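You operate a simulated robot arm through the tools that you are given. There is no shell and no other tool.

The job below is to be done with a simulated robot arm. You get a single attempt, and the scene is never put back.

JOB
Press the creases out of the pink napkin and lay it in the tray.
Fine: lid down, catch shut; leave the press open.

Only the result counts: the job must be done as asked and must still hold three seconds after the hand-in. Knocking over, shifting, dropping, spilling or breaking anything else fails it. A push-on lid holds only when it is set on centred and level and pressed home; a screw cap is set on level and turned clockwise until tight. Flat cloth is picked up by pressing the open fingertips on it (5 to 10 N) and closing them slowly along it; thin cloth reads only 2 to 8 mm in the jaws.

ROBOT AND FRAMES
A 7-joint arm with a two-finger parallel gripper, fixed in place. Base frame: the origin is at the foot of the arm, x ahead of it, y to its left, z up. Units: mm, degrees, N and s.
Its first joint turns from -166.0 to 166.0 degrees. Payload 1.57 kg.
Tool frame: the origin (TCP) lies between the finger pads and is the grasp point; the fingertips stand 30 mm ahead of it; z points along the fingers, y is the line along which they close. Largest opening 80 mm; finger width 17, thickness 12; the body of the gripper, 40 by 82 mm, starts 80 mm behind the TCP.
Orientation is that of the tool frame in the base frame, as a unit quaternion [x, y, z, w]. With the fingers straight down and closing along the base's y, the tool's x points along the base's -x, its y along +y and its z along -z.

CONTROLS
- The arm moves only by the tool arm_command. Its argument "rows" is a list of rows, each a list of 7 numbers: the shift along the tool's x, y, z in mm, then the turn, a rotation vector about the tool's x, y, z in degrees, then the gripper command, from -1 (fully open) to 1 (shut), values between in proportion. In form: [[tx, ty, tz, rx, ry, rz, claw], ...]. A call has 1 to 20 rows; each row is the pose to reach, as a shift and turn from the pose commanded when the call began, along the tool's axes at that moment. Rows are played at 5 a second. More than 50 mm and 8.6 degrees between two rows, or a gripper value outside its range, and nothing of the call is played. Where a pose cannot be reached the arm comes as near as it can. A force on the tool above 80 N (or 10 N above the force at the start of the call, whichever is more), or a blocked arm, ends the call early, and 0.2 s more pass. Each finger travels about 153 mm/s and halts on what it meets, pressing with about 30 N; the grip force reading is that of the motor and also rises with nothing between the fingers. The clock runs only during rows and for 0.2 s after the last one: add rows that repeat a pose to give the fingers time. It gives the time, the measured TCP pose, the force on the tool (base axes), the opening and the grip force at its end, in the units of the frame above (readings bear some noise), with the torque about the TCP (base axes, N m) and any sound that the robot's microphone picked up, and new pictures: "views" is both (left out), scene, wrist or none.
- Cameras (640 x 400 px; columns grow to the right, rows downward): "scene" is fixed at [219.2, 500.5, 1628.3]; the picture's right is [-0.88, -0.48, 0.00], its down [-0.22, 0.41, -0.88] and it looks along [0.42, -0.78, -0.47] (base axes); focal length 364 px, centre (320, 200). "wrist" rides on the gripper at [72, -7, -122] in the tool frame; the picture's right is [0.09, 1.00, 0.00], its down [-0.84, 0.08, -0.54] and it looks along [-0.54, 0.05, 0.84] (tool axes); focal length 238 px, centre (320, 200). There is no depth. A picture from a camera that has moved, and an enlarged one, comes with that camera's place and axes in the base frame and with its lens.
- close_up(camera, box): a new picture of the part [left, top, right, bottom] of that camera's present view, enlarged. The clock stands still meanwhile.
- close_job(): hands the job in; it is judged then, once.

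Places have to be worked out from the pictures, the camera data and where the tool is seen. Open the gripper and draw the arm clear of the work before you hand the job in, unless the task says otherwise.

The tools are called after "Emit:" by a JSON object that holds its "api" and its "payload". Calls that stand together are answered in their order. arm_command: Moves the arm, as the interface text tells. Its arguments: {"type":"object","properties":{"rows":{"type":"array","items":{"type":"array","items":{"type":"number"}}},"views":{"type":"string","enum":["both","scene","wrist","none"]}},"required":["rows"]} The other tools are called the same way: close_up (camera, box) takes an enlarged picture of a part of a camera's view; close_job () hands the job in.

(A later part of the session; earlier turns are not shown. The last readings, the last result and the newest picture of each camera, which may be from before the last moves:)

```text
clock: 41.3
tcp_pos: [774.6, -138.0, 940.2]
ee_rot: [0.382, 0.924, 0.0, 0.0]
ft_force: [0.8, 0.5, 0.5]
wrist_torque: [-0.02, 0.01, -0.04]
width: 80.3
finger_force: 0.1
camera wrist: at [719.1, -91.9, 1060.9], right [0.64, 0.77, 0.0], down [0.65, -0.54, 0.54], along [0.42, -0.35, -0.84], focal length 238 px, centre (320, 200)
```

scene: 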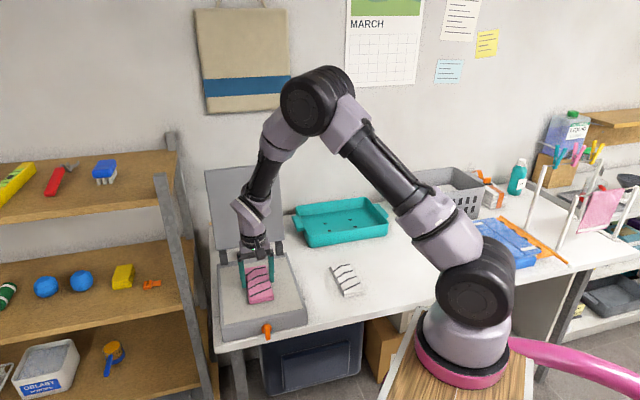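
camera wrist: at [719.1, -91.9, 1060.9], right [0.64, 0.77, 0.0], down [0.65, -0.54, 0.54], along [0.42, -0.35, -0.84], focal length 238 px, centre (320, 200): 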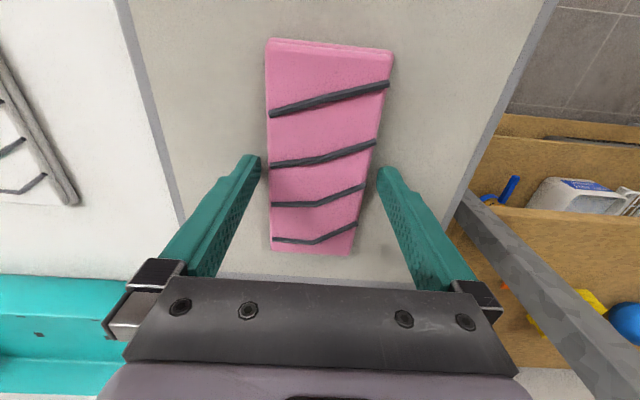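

The napkin lies free on the pad at about (774.5, -138) with the pad top at z ≈ 907. I'll raise the arm straight up, shut the jaws, and look at the lid's top edge, which I estimate near z = 1204.

Emit:
{"api": "arm_command", "payload": {"rows": [[0, 0, -20, 0, 0, 0, -1], [0, 0, -60, 0, 0, 0, -1], [0, 0, -105, 0, 0, 0, -0.5], [0, 0, -150, 0, 0, 0, 0], [0, 0, -195, 0, 0, 0, 0.5], [0, 0, -240, 0, 0, 0, 1], [0, 0, -285, 0, 0, 0, 1], [0, 0, -330, 0, 0, 0, 1], [0, 0, -360, 0, 0, 0, 1], [-40, 0, -370, 0, 0, 0, 1], [-85, 0, -370, 0, 0, 0, 1], [-115, 0, -370, 0, 0, 0, 1], [-115, 0, -370, 0, 0, 0, 1]], "views": "both"}}

Emit:
{"api": "close_up", "payload": {"camera": "wrist", "box": [160, 60, 480, 300]}}

Emit:
{"api": "close_up", "payload": {"camera": "scene", "box": [180, 150, 340, 350]}}

```text
clock: 44.1
tcp_pos: [855.4, -221.1, 1312.3]
ee_rot: [0.382, 0.924, 0.0, 0.001]
ft_force: [-0.7, 0.4, -0.3]
wrist_torque: [-0.04, -0.03, 0.01]
width: 0.1
finger_force: 20.7
camera wrist: at [800.1, -173.6, 1432.0], right [0.64, 0.77, 0.0], down [0.65, -0.54, 0.54], along [0.42, -0.35, -0.84], focal length 238 px, centre (320, 200)
```

scene: 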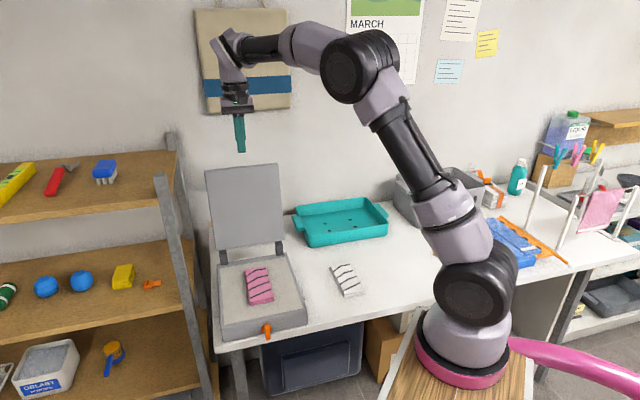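
wrist: 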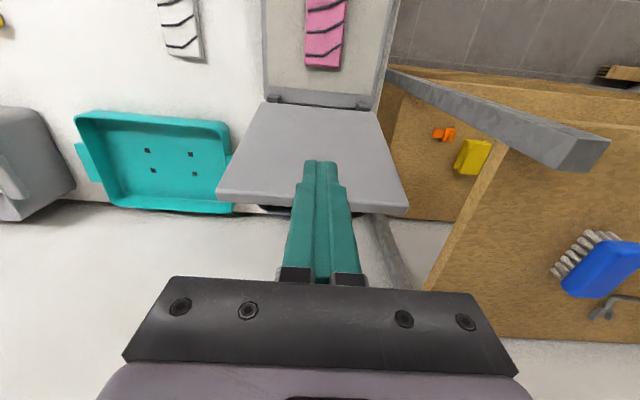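

```text
1.67 times, centred on (320, 180) of wrist
camera zoom: at [800.1, -173.6, 1432.0], right [0.64, 0.77, 0.0], down [0.65, -0.54, 0.54], along [0.42, -0.35, -0.84], focal length 397 px, centre (320, 233)
```

zoom: 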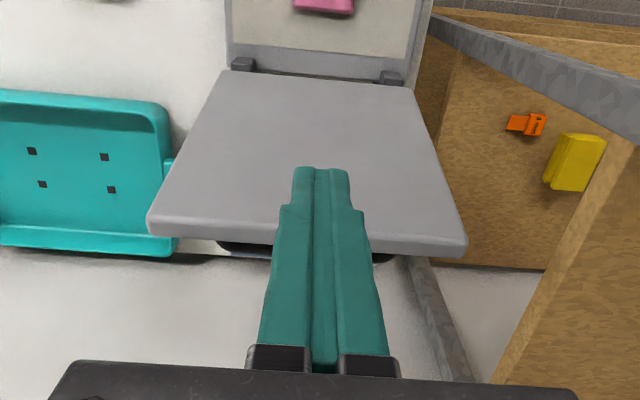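

```text
2.00 times, centred on (260, 250) of scene
camera zoom: at [219.2, 500.5, 1628.3], right [-0.88, -0.48, 0.0], down [-0.22, 0.41, -0.88], along [0.42, -0.78, -0.47], focal length 728 px, centre (440, 100)
```

zoom: 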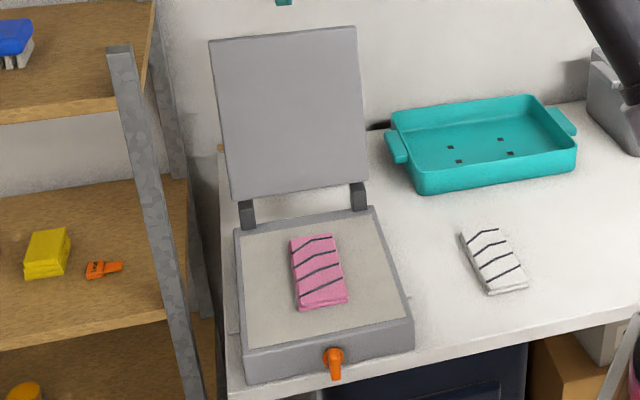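

The lid leans back about 8°, its top inner edge near z ≈ 1207, and the napkin sits well inside the pad. I'll zoom in on the catch and the lid's edges before closing it.

Emit:
{"api": "close_up", "payload": {"camera": "scene", "box": [250, 315, 290, 345]}}

Emit:
{"api": "close_up", "payload": {"camera": "scene", "box": [195, 155, 295, 280]}}

Emit:
{"api": "close_up", "payload": {"camera": "wrist", "box": [200, 80, 420, 230]}}

```text
13.33 times, centred on (270, 330) of scene
camera zoom: at [219.2, 500.5, 1628.3], right [-0.88, -0.48, 0.0], down [-0.22, 0.41, -0.88], along [0.42, -0.78, -0.47], focal length 4854 px, centre (987, -1533)
```

zoom: 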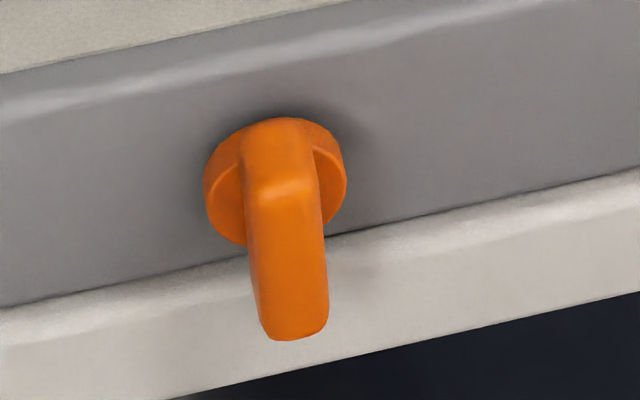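

```text
3.20 times, centred on (245, 218) of scene
camera zoom: at [219.2, 500.5, 1628.3], right [-0.88, -0.48, 0.0], down [-0.22, 0.41, -0.88], along [0.42, -0.78, -0.47], focal length 1165 px, centre (560, 144)
```

zoom: 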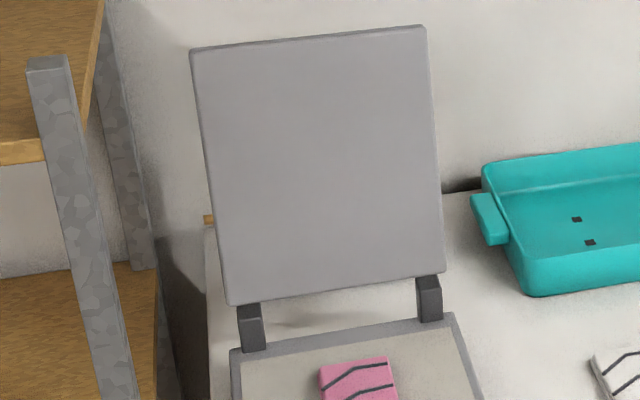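

```text
2.67 times, centred on (310, 155) of wrist
camera zoom: at [800.1, -173.6, 1432.0], right [0.64, 0.77, 0.0], down [0.65, -0.54, 0.54], along [0.42, -0.35, -0.84], focal length 636 px, centre (347, 320)
```

zoom: 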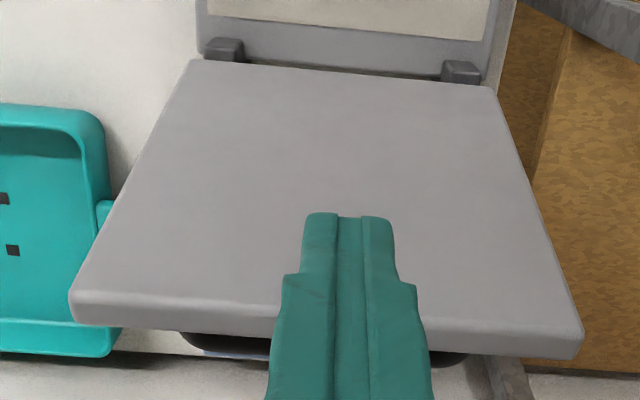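

The catch is a rotary knob with an L-shaped lever now pointing down. Next I'll close the lid by pushing from behind near its top: I'll move the shut fingers over and behind its top edge (back face ≈ 844 along the depth axis), staying high first.

Emit:
{"api": "arm_command", "payload": {"rows": [[-30, -12, 0, 0, 0, 0, 1], [-60, -25, 0, 0, 0, 0, 1], [-90, -38, 0, 0, 0, 0, 1], [-109, -48, 0, 0, 0, 0, 1], [-109, -48, 0, 0, 0, 0, 1]], "views": "both"}}

Emit:
{"api": "close_up", "payload": {"camera": "wrist", "box": [200, 60, 520, 260]}}

```text
clock: 45.3
tcp_pos: [899.7, -332.2, 1310.4]
ee_rot: [0.383, 0.924, 0.0, 0.001]
ft_force: [-0.3, 0.4, 0.8]
wrist_torque: [-0.02, -0.01, 0.03]
width: 0.3
finger_force: 21.1
camera wrist: at [843.1, -284.4, 1431.0], right [0.64, 0.77, 0.0], down [0.65, -0.54, 0.54], along [0.42, -0.35, -0.84], focal length 238 px, centre (320, 200)
```

scene: 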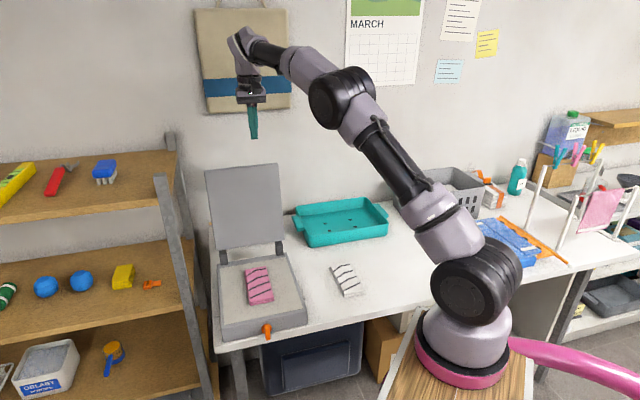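
wrist: 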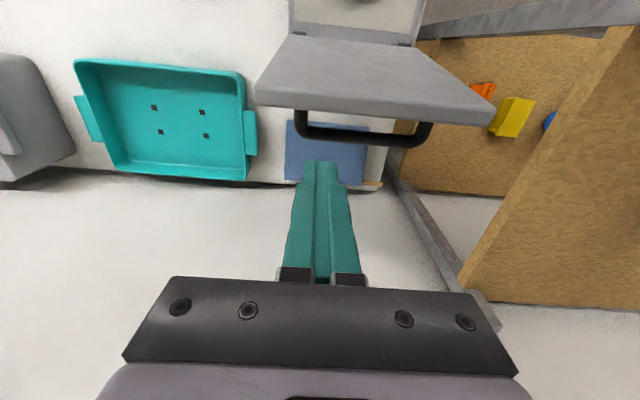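

```text
2.00 times, centred on (360, 160) of wrist
camera zoom: at [843.1, -284.4, 1431.0], right [0.64, 0.77, 0.0], down [0.65, -0.54, 0.54], along [0.42, -0.35, -0.84], focal length 477 px, centre (240, 280)
```

zoom: 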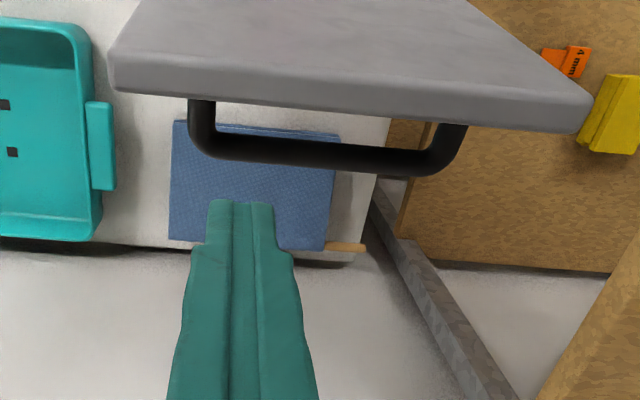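

There is a U-shaped bar handle on the lid's back, its bar near depth 880 and z ≈ 1165 — ideal for moving the lid under control. I'll turn the tool 90° so the jaws straddle the bar from above, opening them to about 36 mm.

Emit:
{"api": "arm_command", "payload": {"rows": [[0, 0, 0, 0, 0, -8.2, 0.5], [0, 0, 0, 0, 0, -16.4, 0.1], [-4, 5, 0, 0, 0, -24.6, 0.1], [-8.9, 11, 0, 0, 0, -32.8, 0.1], [-8.9, 11, 0, 0, 0, -41, 0.1], [-8.9, 11, 0, 0, 0, -49.2, 0.1], [-8.9, 11, 0, 0, 0, -57.4, 0.1], [-8.9, 11, 0, 0, 0, -65.6, 0.1], [-8.9, 11, 0, 0, 0, -73.8, 0.1], [-8.9, 11, 0, 0, 0, -82, 0.1], [-8.9, 11, 0, 0, 0, -90, 0.1], [-8.9, 11, 0, 0, 0, -90, 0.1]], "views": "both"}}

Emit:
{"api": "close_up", "payload": {"camera": "wrist", "box": [200, 60, 520, 260]}}

```text
clock: 47.9
tcp_pos: [911.6, -328.4, 1309.7]
ee_rot: [-0.383, 0.924, -0.001, 0.0]
ft_force: [-0.1, -0.4, -0.1]
wrist_torque: [0.01, -0.02, -0.02]
width: 35.7
finger_force: 0.1
camera wrist: at [866.5, -384.6, 1431.2], right [-0.77, 0.64, 0.0], down [0.54, 0.65, 0.54], along [0.35, 0.42, -0.84], focal length 238 px, centre (320, 200)
```

scene: 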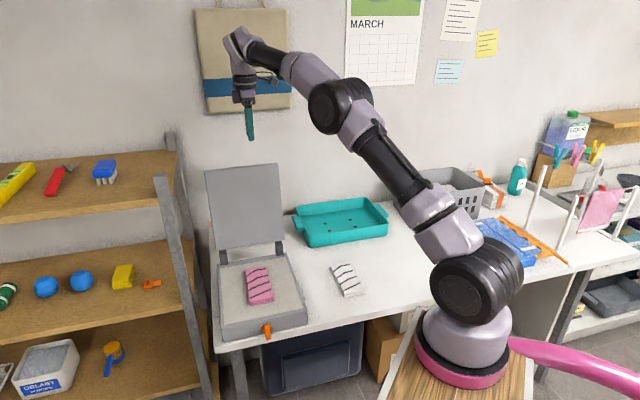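
wrist: 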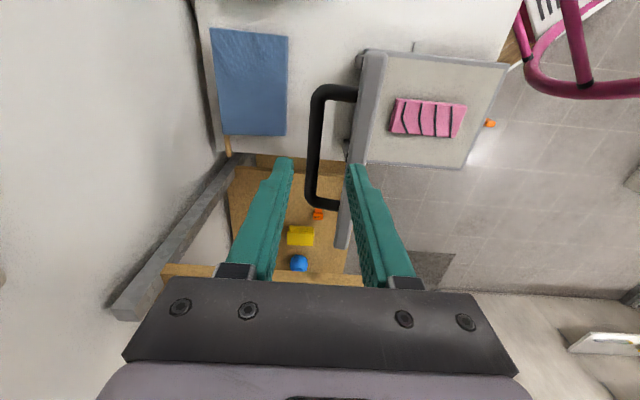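

```text
2.00 times, centred on (360, 160) of wrist
camera zoom: at [866.5, -384.6, 1431.2], right [-0.77, 0.64, 0.0], down [0.54, 0.65, 0.54], along [0.35, 0.42, -0.84], focal length 477 px, centre (240, 280)
```

zoom: 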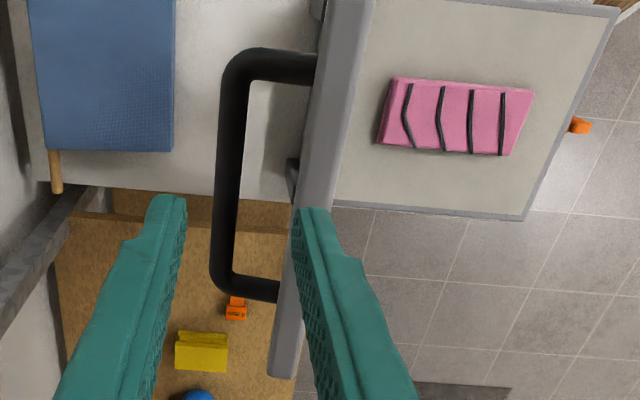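

The bar measures at depth ≈ 880.5, 13 mm thick, and TCP is at depth 876.8. I'll centre on it, narrow the jaws to 28 mm and descend until the bar sits between the fingers.

Emit:
{"api": "arm_command", "payload": {"rows": [[0, -3.7, 10, 0, 0, 0, 0.3], [0, -3.7, 30, 0, 0, 0, 0.3], [0, -3.7, 55, 0, 0, 0, 0.3], [0, -3.7, 80, 0, 0, 0, 0.3], [0, -3.7, 95, 0, 0, 0, 0.3], [0, -3.7, 95, 0, 0, 0, 0.3]], "views": "wrist"}}

Emit:
{"api": "close_up", "payload": {"camera": "wrist", "box": [200, 60, 520, 260]}}

```text
clock: 49.3
tcp_pos: [914.9, -332.2, 1215.8]
ee_rot: [-0.383, 0.924, -0.001, 0.0]
ft_force: [-0.2, -0.2, -0.5]
wrist_torque: [-0.01, 0.01, 0.01]
width: 27.7
finger_force: 0.1
camera wrist: at [869.1, -387.3, 1336.1], right [-0.77, 0.64, 0.0], down [0.54, 0.65, 0.54], along [0.35, 0.42, -0.84], focal length 238 px, centre (320, 200)
```

wrist: 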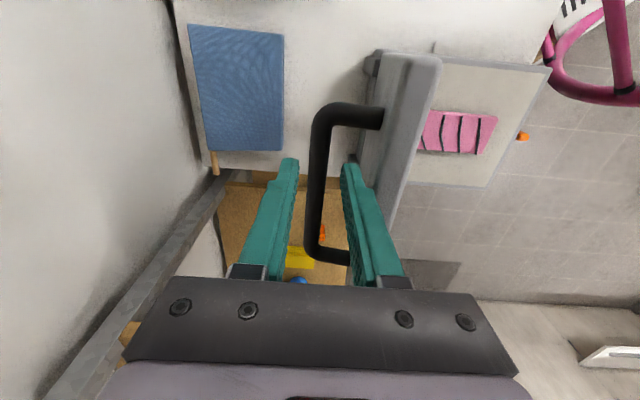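

```text
2.00 times, centred on (360, 160) of wrist
camera zoom: at [869.1, -387.3, 1336.1], right [-0.77, 0.64, 0.0], down [0.54, 0.65, 0.54], along [0.35, 0.42, -0.84], focal length 477 px, centre (240, 280)
```

zoom: 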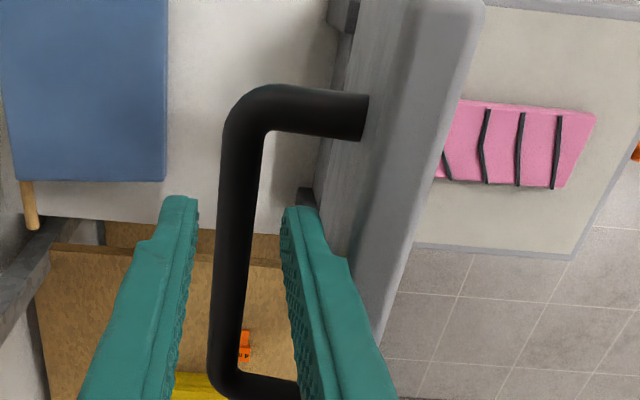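

The bar is centred between the jaws. Continuing the descent to TCP z ≈ 1172.

Emit:
{"api": "arm_command", "payload": {"rows": [[0, 0, 12, 0, 0, 0, 0.3], [0, 0, 24, 0, 0, 0, 0.3], [0, 0, 34, 0, 0, 0, 0.3], [0, 0, 43, 0, 0, 0, 0.3], [0, 0, 43, 0, 0, 0, 0.3]], "views": "both"}}

Emit:
{"api": "close_up", "payload": {"camera": "wrist", "box": [200, 60, 520, 290]}}

Emit:
{"api": "close_up", "payload": {"camera": "scene", "box": [190, 130, 310, 280]}}

```text
clock: 50.5
tcp_pos: [915.8, -332.1, 1171.5]
ee_rot: [-0.383, 0.924, 0.0, 0.0]
ft_force: [0.5, -0.2, -0.6]
wrist_torque: [0.01, 0.0, 0.02]
width: 28.0
finger_force: 0.0
camera wrist: at [869.2, -387.4, 1293.2], right [-0.77, 0.64, 0.0], down [0.54, 0.65, 0.54], along [0.35, 0.42, -0.84], focal length 238 px, centre (320, 200)
```

scene: 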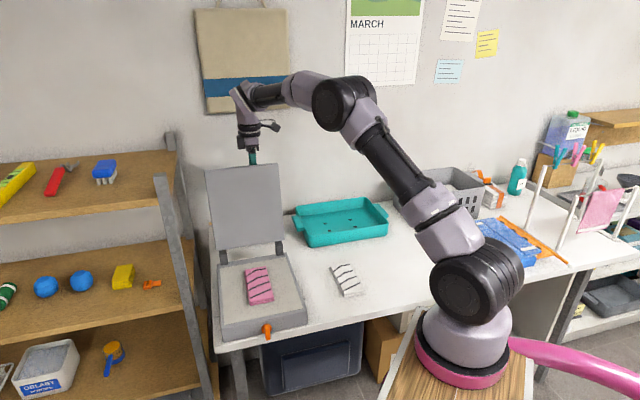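
wrist: 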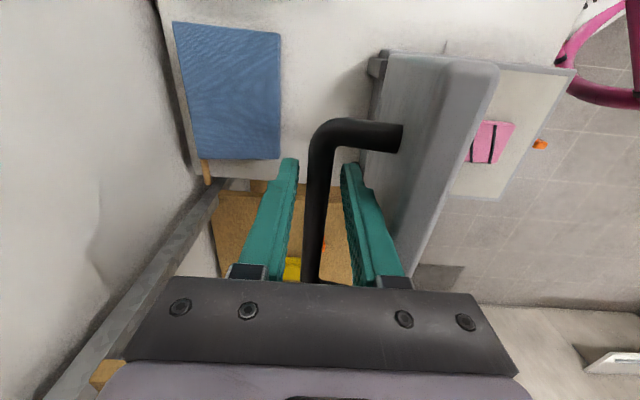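

```text
1.74 times, centred on (360, 175) of wrist
camera zoom: at [869.2, -387.4, 1293.2], right [-0.77, 0.64, 0.0], down [0.54, 0.65, 0.54], along [0.35, 0.42, -0.84], focal length 414 px, centre (250, 244)
```

zoom: 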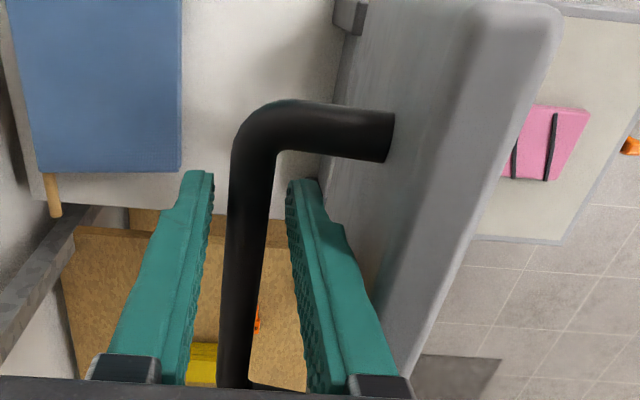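

```text
2.67 times, centred on (250, 205) of scene
camera zoom: at [219.2, 500.5, 1628.3], right [-0.88, -0.48, 0.0], down [-0.22, 0.41, -0.88], along [0.42, -0.78, -0.47], focal length 971 px, centre (507, 187)
```

zoom: 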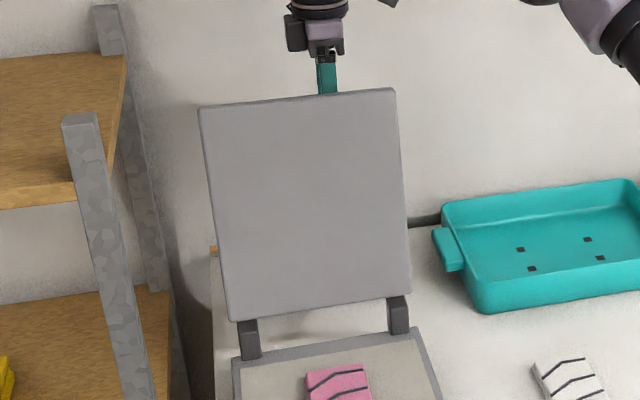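

The bar sits between the fingers. From my measurements the hinge is near depth 801, z 925, so the bar follows an arc of about 258 mm radius. I'll narrow the jaws to 17 mm and start the lid forward to roughly 85°, then check.

Emit:
{"api": "arm_command", "payload": {"rows": [[0, 0, 0, 0, 0, 0, 0.58], [0, 4, -1, 0, 0, 0, 0.58], [0, 8, -2.5, 0, 0, 0, 0.58], [0, 13, -4, 0, 0, 0, 0.58], [0, 17.3, -4.9, 0, 0, 0, 0.58], [0, 26, -7, 0, 0, 0, 0.58], [0, 34.9, -8.7, 0, 0, 0, 0.58], [0, 46, -10.3, 0, 0, 0, 0.58], [0, 57.2, -11.6, 0, 0, 0, 0.58], [0, 57.2, -11.6, 0, 0, 0, 0.58]], "views": "both"}}

Emit:
{"api": "close_up", "payload": {"camera": "wrist", "box": [200, 60, 520, 290]}}

Emit:
{"api": "close_up", "payload": {"camera": "scene", "box": [190, 130, 310, 280]}}

```text
clock: 52.7
tcp_pos: [875.3, -289.5, 1183.8]
ee_rot: [-0.381, 0.924, 0.001, 0.001]
ft_force: [0.7, -1.5, -0.1]
wrist_torque: [0.04, -0.01, -0.03]
width: 18.3
finger_force: 1.0
camera wrist: at [828.6, -346.6, 1304.3], right [-0.77, 0.64, 0.0], down [0.54, 0.65, 0.54], along [0.35, 0.42, -0.84], focal length 238 px, centre (320, 200)
```

scene: 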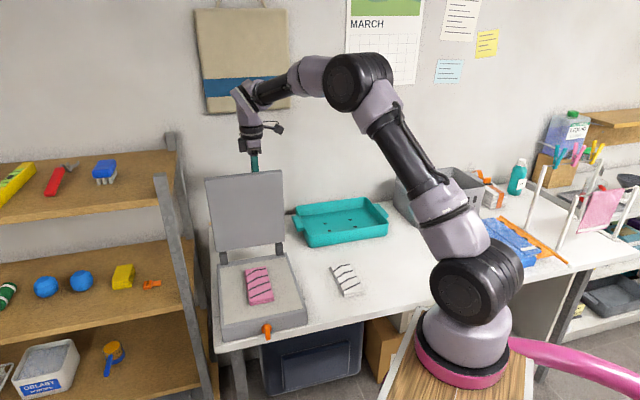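
wrist: 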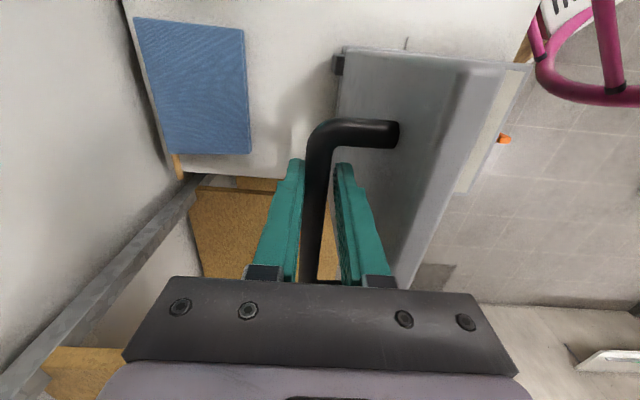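

```text
1.74 times, centred on (360, 175) of wrist
camera zoom: at [828.6, -346.6, 1304.3], right [-0.77, 0.64, 0.0], down [0.54, 0.65, 0.54], along [0.35, 0.42, -0.84], focal length 414 px, centre (250, 244)
```

zoom: 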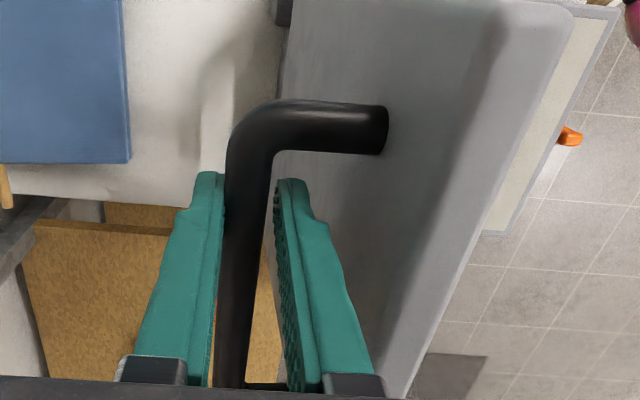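

```text
2.67 times, centred on (250, 205) of scene
camera zoom: at [219.2, 500.5, 1628.3], right [-0.88, -0.48, 0.0], down [-0.22, 0.41, -0.88], along [0.42, -0.78, -0.47], focal length 971 px, centre (507, 187)
```

zoom: 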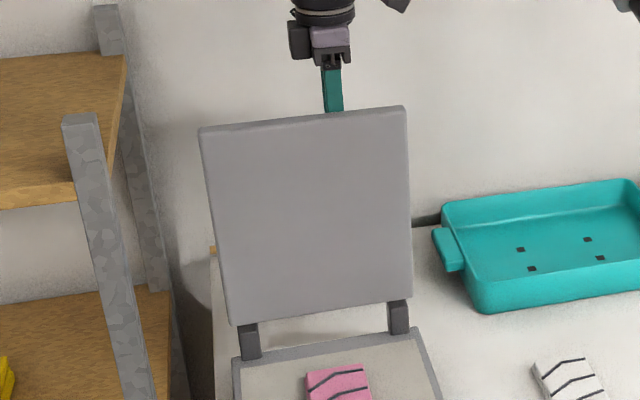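

The lid follows the handle smoothly with almost no force. I'll carry it on past vertical to about 60°.

Emit:
{"api": "arm_command", "payload": {"rows": [[0, 11, 0, 0, 0, 0, 0.58], [0, 22.2, 0, 0, 0, 0, 0.58], [0, 33.5, 0.3, 0, 0, 0, 0.58], [0, 44.7, 1, 0, 0, 0, 0.58], [0, 56, 2.3, 0, 0, 0, 0.58], [0, 67, 4, 0, 0, 0, 0.58], [0, 78, 6.2, 0, 0, 0, 0.58], [0, 88.9, 8.8, 0, 0, 0, 0.58], [0, 99.7, 12, 0, 0, 0, 0.58], [0, 110.4, 15.6, 0, 0, 0, 0.58], [0, 110.4, 15.6, 0, 0, 0, 0.58]], "views": "both"}}

Emit:
{"api": "close_up", "payload": {"camera": "scene", "box": [190, 130, 310, 280]}}

```text
clock: 55.1
tcp_pos: [797.4, -213.2, 1168.8]
ee_rot: [-0.382, 0.924, 0.0, 0.0]
ft_force: [-0.3, 0.2, -0.2]
wrist_torque: [0.03, -0.01, -0.01]
width: 16.9
finger_force: 0.0
camera wrist: at [750.7, -268.3, 1288.9], right [-0.77, 0.64, 0.0], down [0.54, 0.65, 0.54], along [0.35, 0.42, -0.84], focal length 238 px, centre (320, 200)
```

scene: 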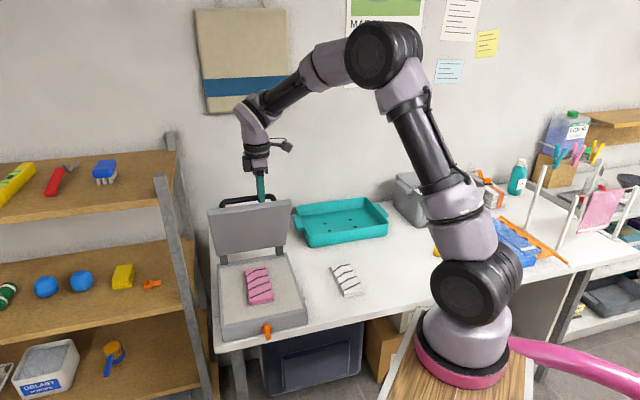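
wrist: 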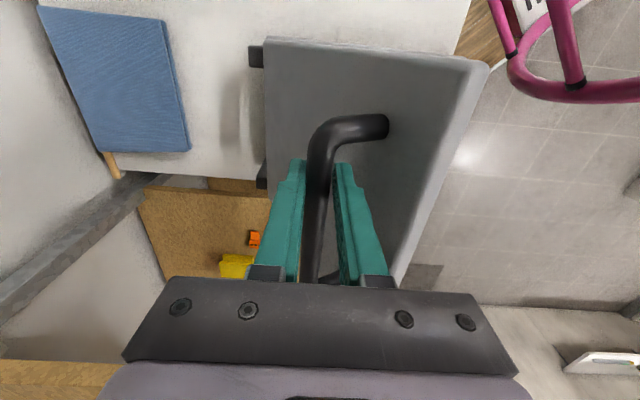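

```text
2.67 times, centred on (250, 205) of scene
camera zoom: at [219.2, 500.5, 1628.3], right [-0.88, -0.48, 0.0], down [-0.22, 0.41, -0.88], along [0.42, -0.78, -0.47], focal length 971 px, centre (507, 187)
```

zoom: 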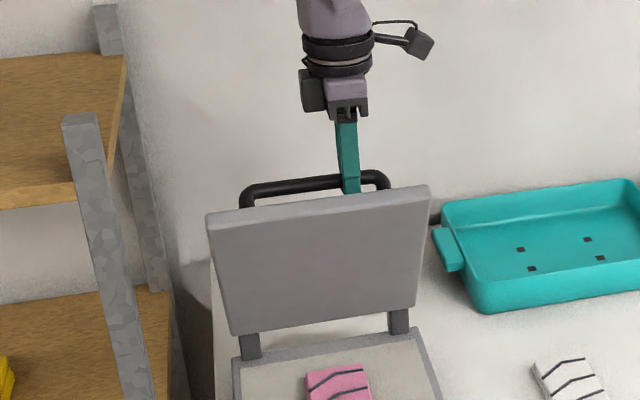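

The lid holds where it is put and the force reads near zero. I'll keep following the arc down to about 30°.

Emit:
{"api": "arm_command", "payload": {"rows": [[0, 11, 4.4, 0, 0, 0, 0.58], [0, 22.2, 9.1, 0, 0, 0, 0.58], [0, 32, 14.2, 0, 0, 0, 0.58], [0, 42.1, 19.5, 0, 0, 0, 0.58], [0, 51.6, 25.3, 0, 0, 0, 0.58], [0, 61.1, 31.5, 0, 0, 0, 0.58], [0, 70, 38.2, 0, 0, 0, 0.58], [0, 78.9, 45.2, 0, 0, 0, 0.58], [0, 87.2, 52.7, 0, 0, 0, 0.58], [0, 95.5, 60.4, 0, 0, 0, 0.58], [0, 103.2, 68.6, 0, 0, 0, 0.58], [0, 110.8, 76.9, 0, 0, 0, 0.58], [0, 110.8, 76.9, 0, 0, 0, 0.58]], "views": "both"}}

Emit:
{"api": "close_up", "payload": {"camera": "scene", "box": [190, 170, 310, 340]}}

Emit:
{"api": "close_up", "payload": {"camera": "wrist", "box": [200, 60, 520, 290]}}

```text
clock: 57.9
tcp_pos: [718.7, -134.6, 1090.5]
ee_rot: [-0.383, 0.924, -0.001, 0.0]
ft_force: [0.9, 0.4, -1.5]
wrist_torque: [-0.01, 0.0, 0.01]
width: 17.3
finger_force: 0.1
camera wrist: at [672.4, -189.9, 1212.2], right [-0.77, 0.64, 0.0], down [0.54, 0.65, 0.54], along [0.35, 0.42, -0.84], focal length 238 px, centre (320, 200)
```

scene: 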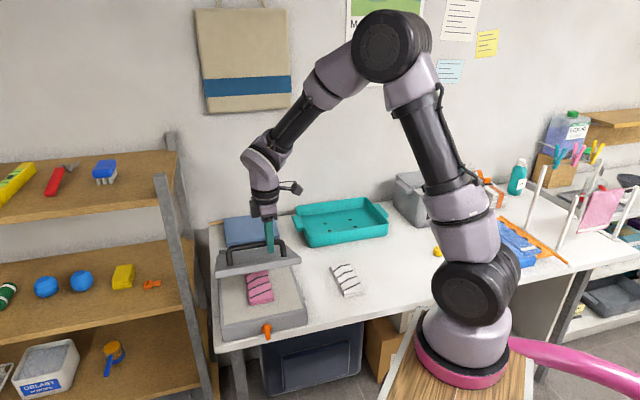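
wrist: 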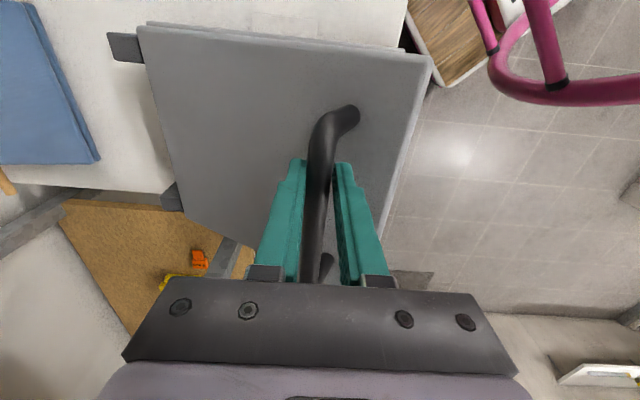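

```text
2.35 times, centred on (250, 255) of scene
camera zoom: at [219.2, 500.5, 1628.3], right [-0.88, -0.48, 0.0], down [-0.22, 0.41, -0.88], along [0.42, -0.78, -0.47], focal length 856 px, centre (485, 71)
```

zoom: 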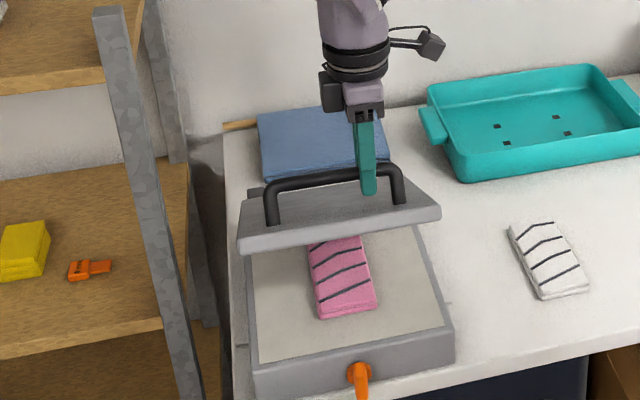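

```text
1.74 times, centred on (360, 175) of wrist
camera zoom: at [672.4, -189.9, 1212.2], right [-0.77, 0.64, 0.0], down [0.54, 0.65, 0.54], along [0.35, 0.42, -0.84], focal length 414 px, centre (250, 244)
```

zoom: 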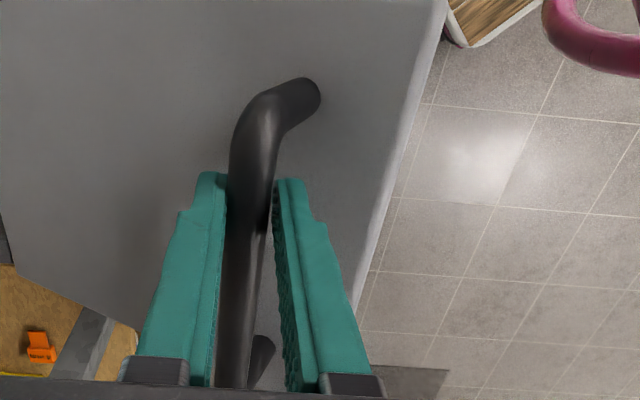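

Still tracking cleanly at about 30°. I'll continue the arc down to roughly 6°.

Emit:
{"api": "arm_command", "payload": {"rows": [[0, 7, 8.5, 0, 0, 0, 0.58], [0, 13.2, 16.4, 0, 0, 0, 0.58], [0, 19.5, 26, 0, 0, 0, 0.58], [0, 25.4, 35.4, 0, 0, 0, 0.58], [0, 30.8, 45.3, 0, 0, 0, 0.58], [0, 35.8, 55.2, 0, 0, 0, 0.58], [0, 40.3, 65.6, 0, 0, 0, 0.58], [0, 44.4, 76.1, 0, 0, 0, 0.58], [0, 48, 86.8, 0, 0, 0, 0.58], [0, 50.5, 95, 0, 0, 0, 0.58], [0, 50.5, 95, 0, 0, 0, 0.58]], "views": "both"}}

Emit:
{"api": "close_up", "payload": {"camera": "scene", "box": [190, 170, 310, 340]}}

Emit:
{"api": "close_up", "payload": {"camera": "wrist", "box": [200, 60, 520, 290]}}

```text
clock: 60.3
tcp_pos: [683.6, -98.9, 996.4]
ee_rot: [-0.383, 0.924, -0.001, 0.002]
ft_force: [8.1, -9.7, 5.1]
wrist_torque: [-0.18, -0.19, -0.01]
width: 28.2
finger_force: 6.4
camera wrist: at [637.4, -154.4, 1117.2], right [-0.77, 0.64, 0.0], down [0.54, 0.65, 0.54], along [0.35, 0.42, -0.84], focal length 238 px, centre (320, 200)
```

scene: 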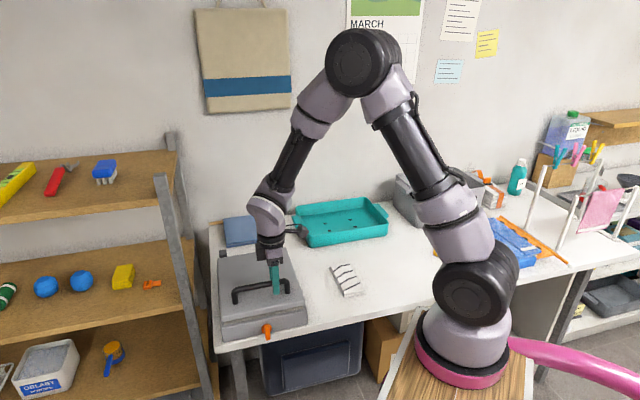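
wrist: 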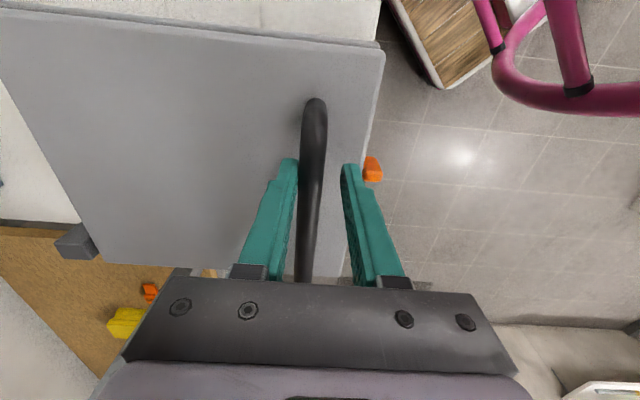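

```text
2.35 times, centred on (250, 255) of scene
camera zoom: at [219.2, 500.5, 1628.3], right [-0.88, -0.48, 0.0], down [-0.22, 0.41, -0.88], along [0.42, -0.78, -0.47], focal length 856 px, centre (485, 71)
```

zoom: 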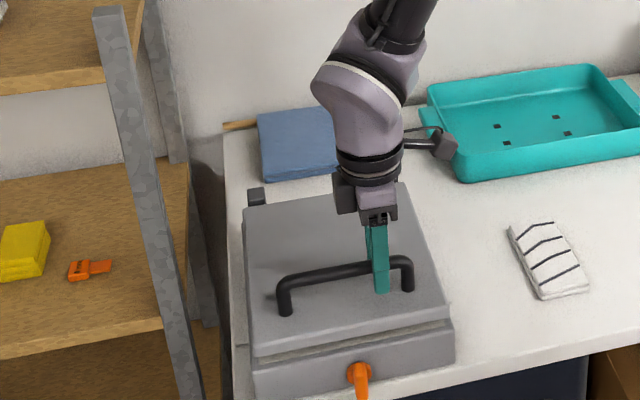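

```text
1.74 times, centred on (360, 175) of wrist
camera zoom: at [637.4, -154.4, 1117.2], right [-0.77, 0.64, 0.0], down [0.54, 0.65, 0.54], along [0.35, 0.42, -0.84], focal length 414 px, centre (250, 244)
```

zoom: 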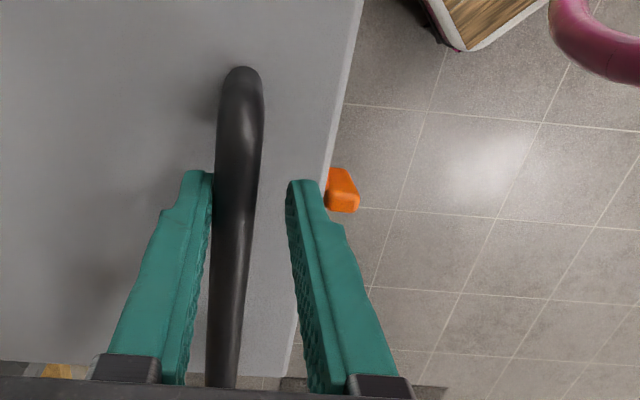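

The lid is almost down; the bar sits about 5 mm behind my jaw centre, giving a light side force. I'll shift to relieve it, open, and rise clear so I can press the lid home from above.

Emit:
{"api": "arm_command", "payload": {"rows": [[0, -4, 0, 0, 0, 0, 0.4], [0, -5.5, 0, 0, 0, 0, 0.2], [0, -5.5, -5, 0, 0, 0, 0.2], [0, -5.5, -20, 0, 0, 0, 0.2], [0, -5.5, -45, 0, 0, 0, 0.2], [0, -5.5, -80, 0, 0, 0, 0.2], [0, -5.5, -80, 0, 0, 0, 1], [0, -5.5, -80, 0, 0, 0, 1]], "views": "both"}}

Emit:
{"api": "close_up", "payload": {"camera": "scene", "box": [200, 230, 320, 350]}}

Emit:
{"api": "close_up", "payload": {"camera": "wrist", "box": [160, 20, 520, 290]}}

```text
clock: 62.1
tcp_pos: [687.8, -103.6, 1077.7]
ee_rot: [-0.383, 0.924, -0.001, 0.001]
ft_force: [-0.9, -0.4, -1.5]
wrist_torque: [-0.01, 0.02, -0.02]
width: 0.0
finger_force: 21.8
camera wrist: at [640.6, -157.8, 1197.9], right [-0.77, 0.64, 0.0], down [0.54, 0.65, 0.54], along [0.35, 0.42, -0.84], focal length 238 px, centre (320, 200)
```

scene: 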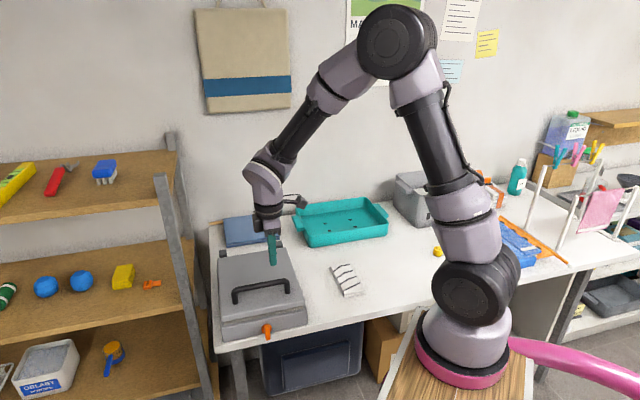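
wrist: 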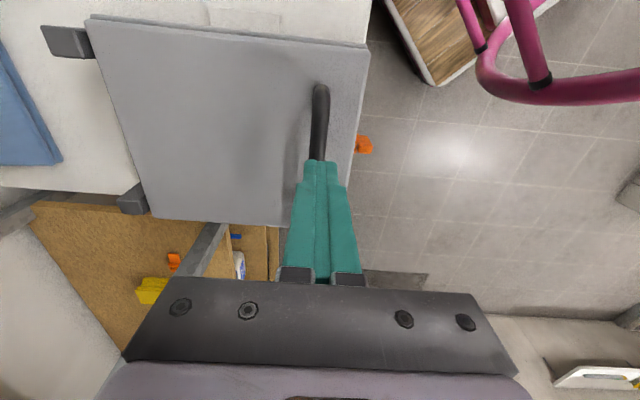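

```text
3.33 times, centred on (260, 290) of scene
camera zoom: at [219.2, 500.5, 1628.3], right [-0.88, -0.48, 0.0], down [-0.22, 0.41, -0.88], along [0.42, -0.78, -0.47], focal length 1213 px, centre (520, -100)
```

zoom: 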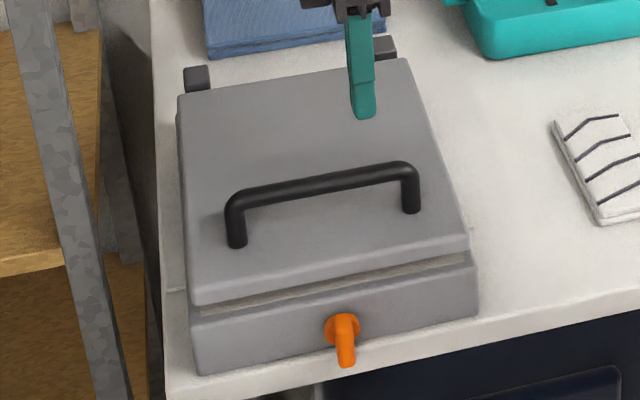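

```text
1.48 times, centred on (340, 155) of wrist
camera zoom: at [640.6, -157.8, 1197.9], right [-0.77, 0.64, 0.0], down [0.54, 0.65, 0.54], along [0.35, 0.42, -0.84], focal length 353 px, centre (290, 267)
```

zoom: 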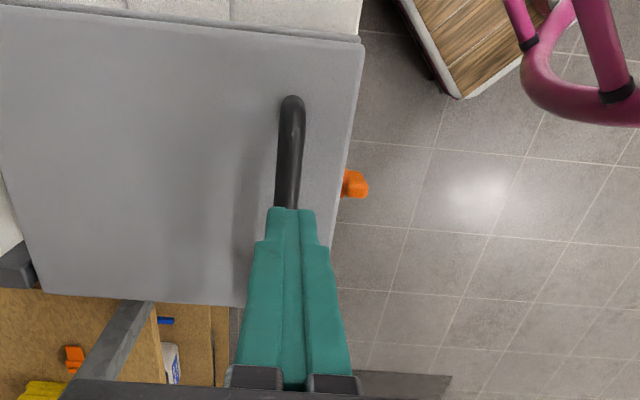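

The lid rests with a slight gap at the front, sitting on the napkin. I'll move the shut fingertips to the lid's front strip between handle and edge, just above it.

Emit:
{"api": "arm_command", "payload": {"rows": [[-18, 14, 10, 0, 0, 0, 1], [-36.9, 27.6, 20, 0, 0, 0, 1], [-36.9, 27.6, 45, 0, 0, 0, 1], [-36.9, 27.6, 70, 0, 0, 0, 1], [-36.9, 27.6, 85, 0, 0, 0, 1], [-36.9, 27.6, 85, 0, 0, 0, 1]], "views": "both"}}

Emit:
{"api": "close_up", "payload": {"camera": "scene", "box": [200, 230, 320, 350]}}

Emit:
{"api": "close_up", "payload": {"camera": "wrist", "box": [220, 60, 460, 260]}}

```text
clock: 63.5
tcp_pos: [694.2, -56.1, 991.2]
ee_rot: [-0.382, 0.924, 0.0, 0.001]
ft_force: [-0.6, 0.4, 0.0]
wrist_torque: [0.01, -0.01, 0.01]
width: 0.0
finger_force: 21.2
camera wrist: at [647.5, -112.1, 1111.8], right [-0.77, 0.64, 0.0], down [0.54, 0.65, 0.54], along [0.35, 0.42, -0.84], focal length 238 px, centre (320, 200)
```

scene: 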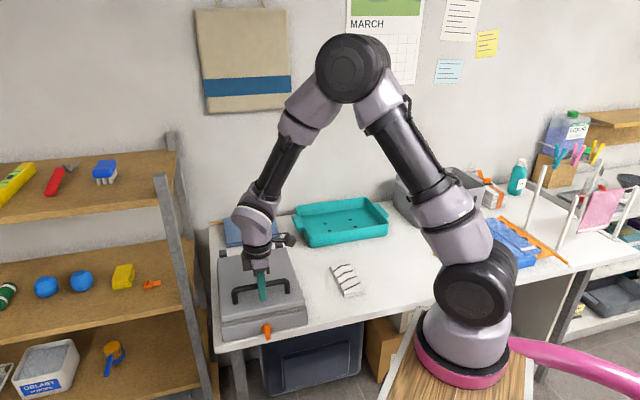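
wrist: 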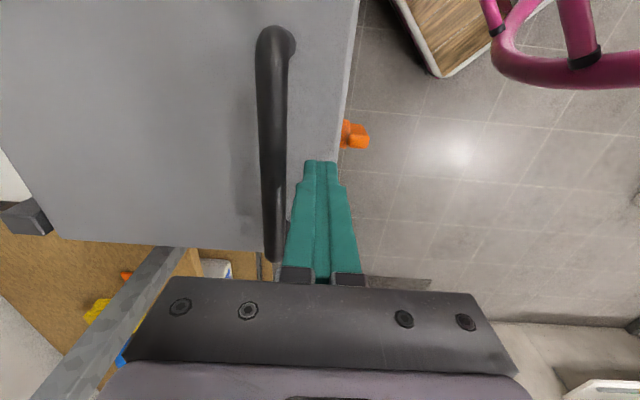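

```text
3.33 times, centred on (260, 290) of scene
camera zoom: at [219.2, 500.5, 1628.3], right [-0.88, -0.48, 0.0], down [-0.22, 0.41, -0.88], along [0.42, -0.78, -0.47], focal length 1213 px, centre (520, -100)
```

zoom: 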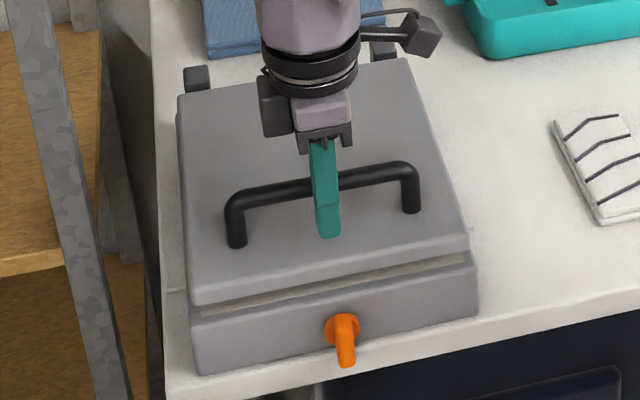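

```text
2.00 times, centred on (340, 160) of wrist
camera zoom: at [647.5, -112.1, 1111.8], right [-0.77, 0.64, 0.0], down [0.54, 0.65, 0.54], along [0.35, 0.42, -0.84], focal length 477 px, centre (280, 280)
```

zoom: 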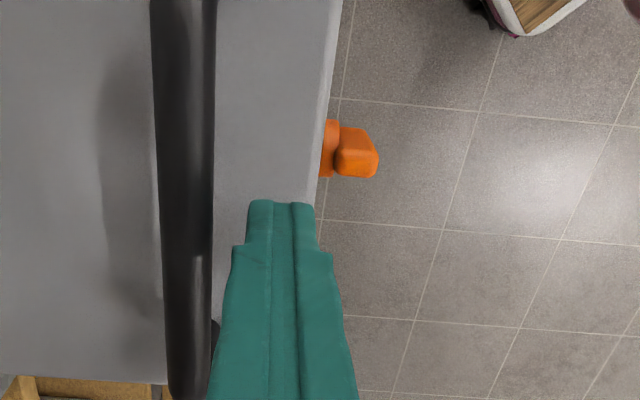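

The tips are over the front strip near the lid's middle. I'll lower gradually and press.

Emit:
{"api": "arm_command", "payload": {"rows": [[0, 0, 4, 0, 0, 0, 1], [0, 0, 8, 0, 0, 0, 1], [0, 0, 12, 0, 0, 0, 1], [0, 0, 15, 0, 0, 0, 1], [0, 0, 15, 0, 0, 0, 1]], "views": "none"}}

```text
clock: 64.7
tcp_pos: [693.8, -57.4, 975.6]
ee_rot: [-0.383, 0.924, 0.0, 0.001]
ft_force: [0.7, 0.5, -0.4]
wrist_torque: [-0.02, 0.0, 0.0]
width: 0.3
finger_force: 21.3
```

No contact at tips ≈ 946; lowering further.

Emit:
{"api": "arm_command", "payload": {"rows": [[0, 0, 2, 0, 0, 0, 1], [0, 0, 4, 0, 0, 0, 1], [0, 0, 6, 0, 0, 0, 1], [0, 0, 6, 0, 0, 0, 1]], "views": "none"}}

```text
clock: 65.7
tcp_pos: [694.7, -57.5, 970.2]
ee_rot: [-0.382, 0.924, -0.001, 0.001]
ft_force: [-4.1, -1.7, 20.1]
wrist_torque: [-0.09, 0.26, 0.07]
width: 0.0
finger_force: 21.4
```

Contact with the lid at tips ≈ 941, 20 N. I'll press on a little to see whether the lid goes down.

Emit:
{"api": "arm_command", "payload": {"rows": [[0, 0, 1, 0, 0, 0, 1], [0, 0, 2, 0, 0, 0, 1], [0, 0, 2, 0, 0, 0, 1]], "views": "scene"}}

Emit:
{"api": "close_up", "payload": {"camera": "scene", "box": [200, 230, 320, 350]}}

```text
clock: 66.5
tcp_pos: [693.5, -57.8, 970.6]
ee_rot: [-0.383, 0.924, -0.001, 0.003]
ft_force: [-6.8, -5.1, 68.8]
wrist_torque: [-0.37, 0.58, -0.04]
width: 0.0
finger_force: 21.1
```

scene: 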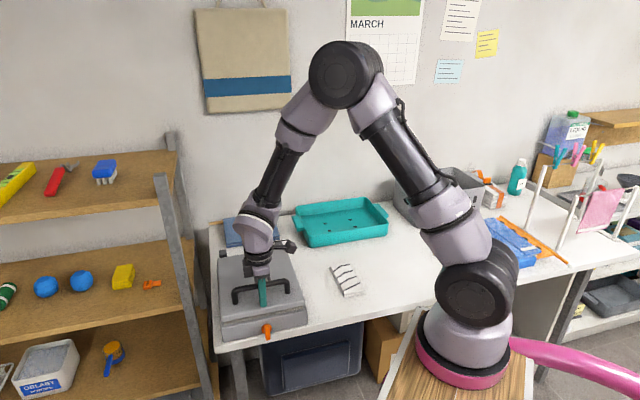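

```text
3.33 times, centred on (260, 290) of scene
camera zoom: at [219.2, 500.5, 1628.3], right [-0.88, -0.48, 0.0], down [-0.22, 0.41, -0.88], along [0.42, -0.78, -0.47], focal length 1213 px, centre (520, -100)
```

zoom: 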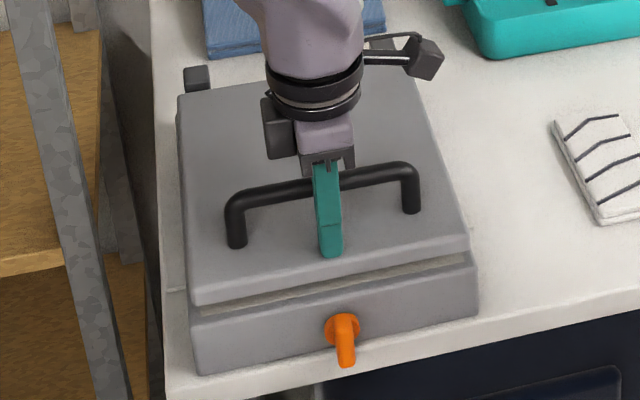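

At 69 N the lid no longer moves and sits level on the napkin, so it's fully down. I'll lift off, move in front of the press beside the lever (pivot ≈ z 881, lever hanging to ≈ 855), and get ready to push it sideways.

Emit:
{"api": "arm_command", "payload": {"rows": [[0, 0, -5, 0, 0, 0, 1], [0, 0, -20, 0, 0, 0, 1], [15, 20, -30, 0, 0, 0, 1], [35, 45, -30, 0, 0, 0, 1], [35, 45, 0, 0, 0, 0, 1], [35, 45, 30, 0, 0, 0, 1], [35, 45, 55, 0, 0, 0, 1], [35, 45, 75, 0, 0, 0, 1], [35, 45, 75, 0, 0, 0, 1]], "views": "both"}}

Emit:
{"api": "close_up", "payload": {"camera": "scene", "box": [210, 260, 330, 350]}}

Emit:
{"api": "close_up", "payload": {"camera": "wrist", "box": [220, 60, 460, 260]}}

```text
clock: 68.5
tcp_pos: [637.8, -51.1, 894.7]
ee_rot: [-0.383, 0.924, -0.001, 0.001]
ft_force: [-0.6, 0.2, 0.3]
wrist_torque: [-0.02, 0.0, 0.01]
width: 0.0
finger_force: 20.7
camera wrist: at [590.7, -105.7, 1014.4], right [-0.77, 0.64, 0.0], down [0.54, 0.65, 0.54], along [0.35, 0.42, -0.84], focal length 238 px, centre (320, 200)
```

scene: 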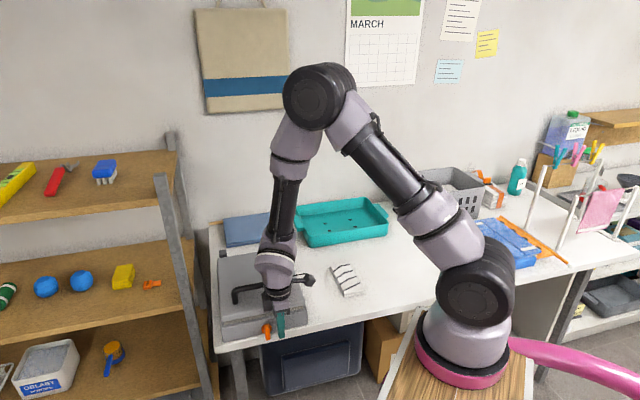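
wrist: 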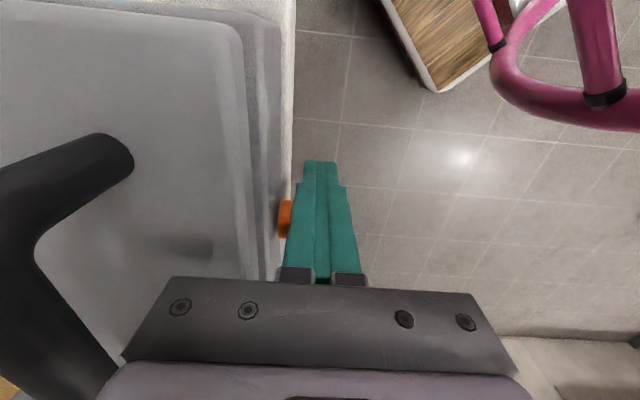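

```text
4.44 times, centred on (270, 305) of scene
camera zoom: at [219.2, 500.5, 1628.3], right [-0.88, -0.48, 0.0], down [-0.22, 0.41, -0.88], along [0.42, -0.78, -0.47], focal length 1618 px, centre (542, -267)
```

zoom: 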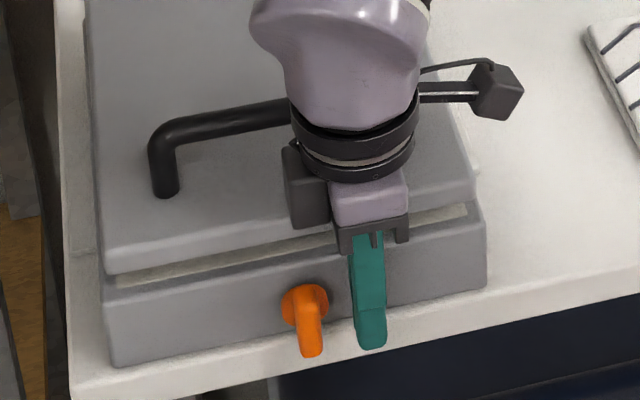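

```text
2.00 times, centred on (340, 160) of wrist
camera zoom: at [590.7, -105.7, 1014.4], right [-0.77, 0.64, 0.0], down [0.54, 0.65, 0.54], along [0.35, 0.42, -0.84], focal length 477 px, centre (280, 280)
```

zoom: 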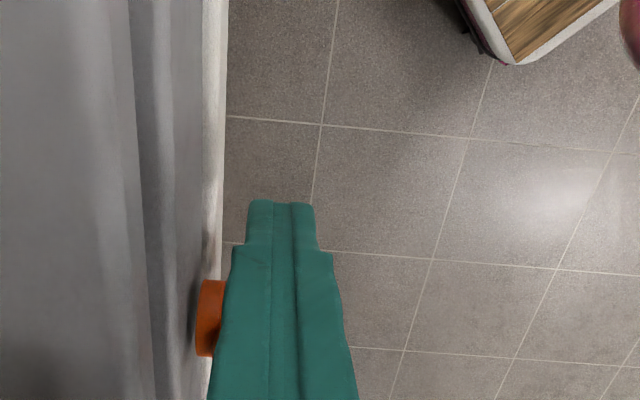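

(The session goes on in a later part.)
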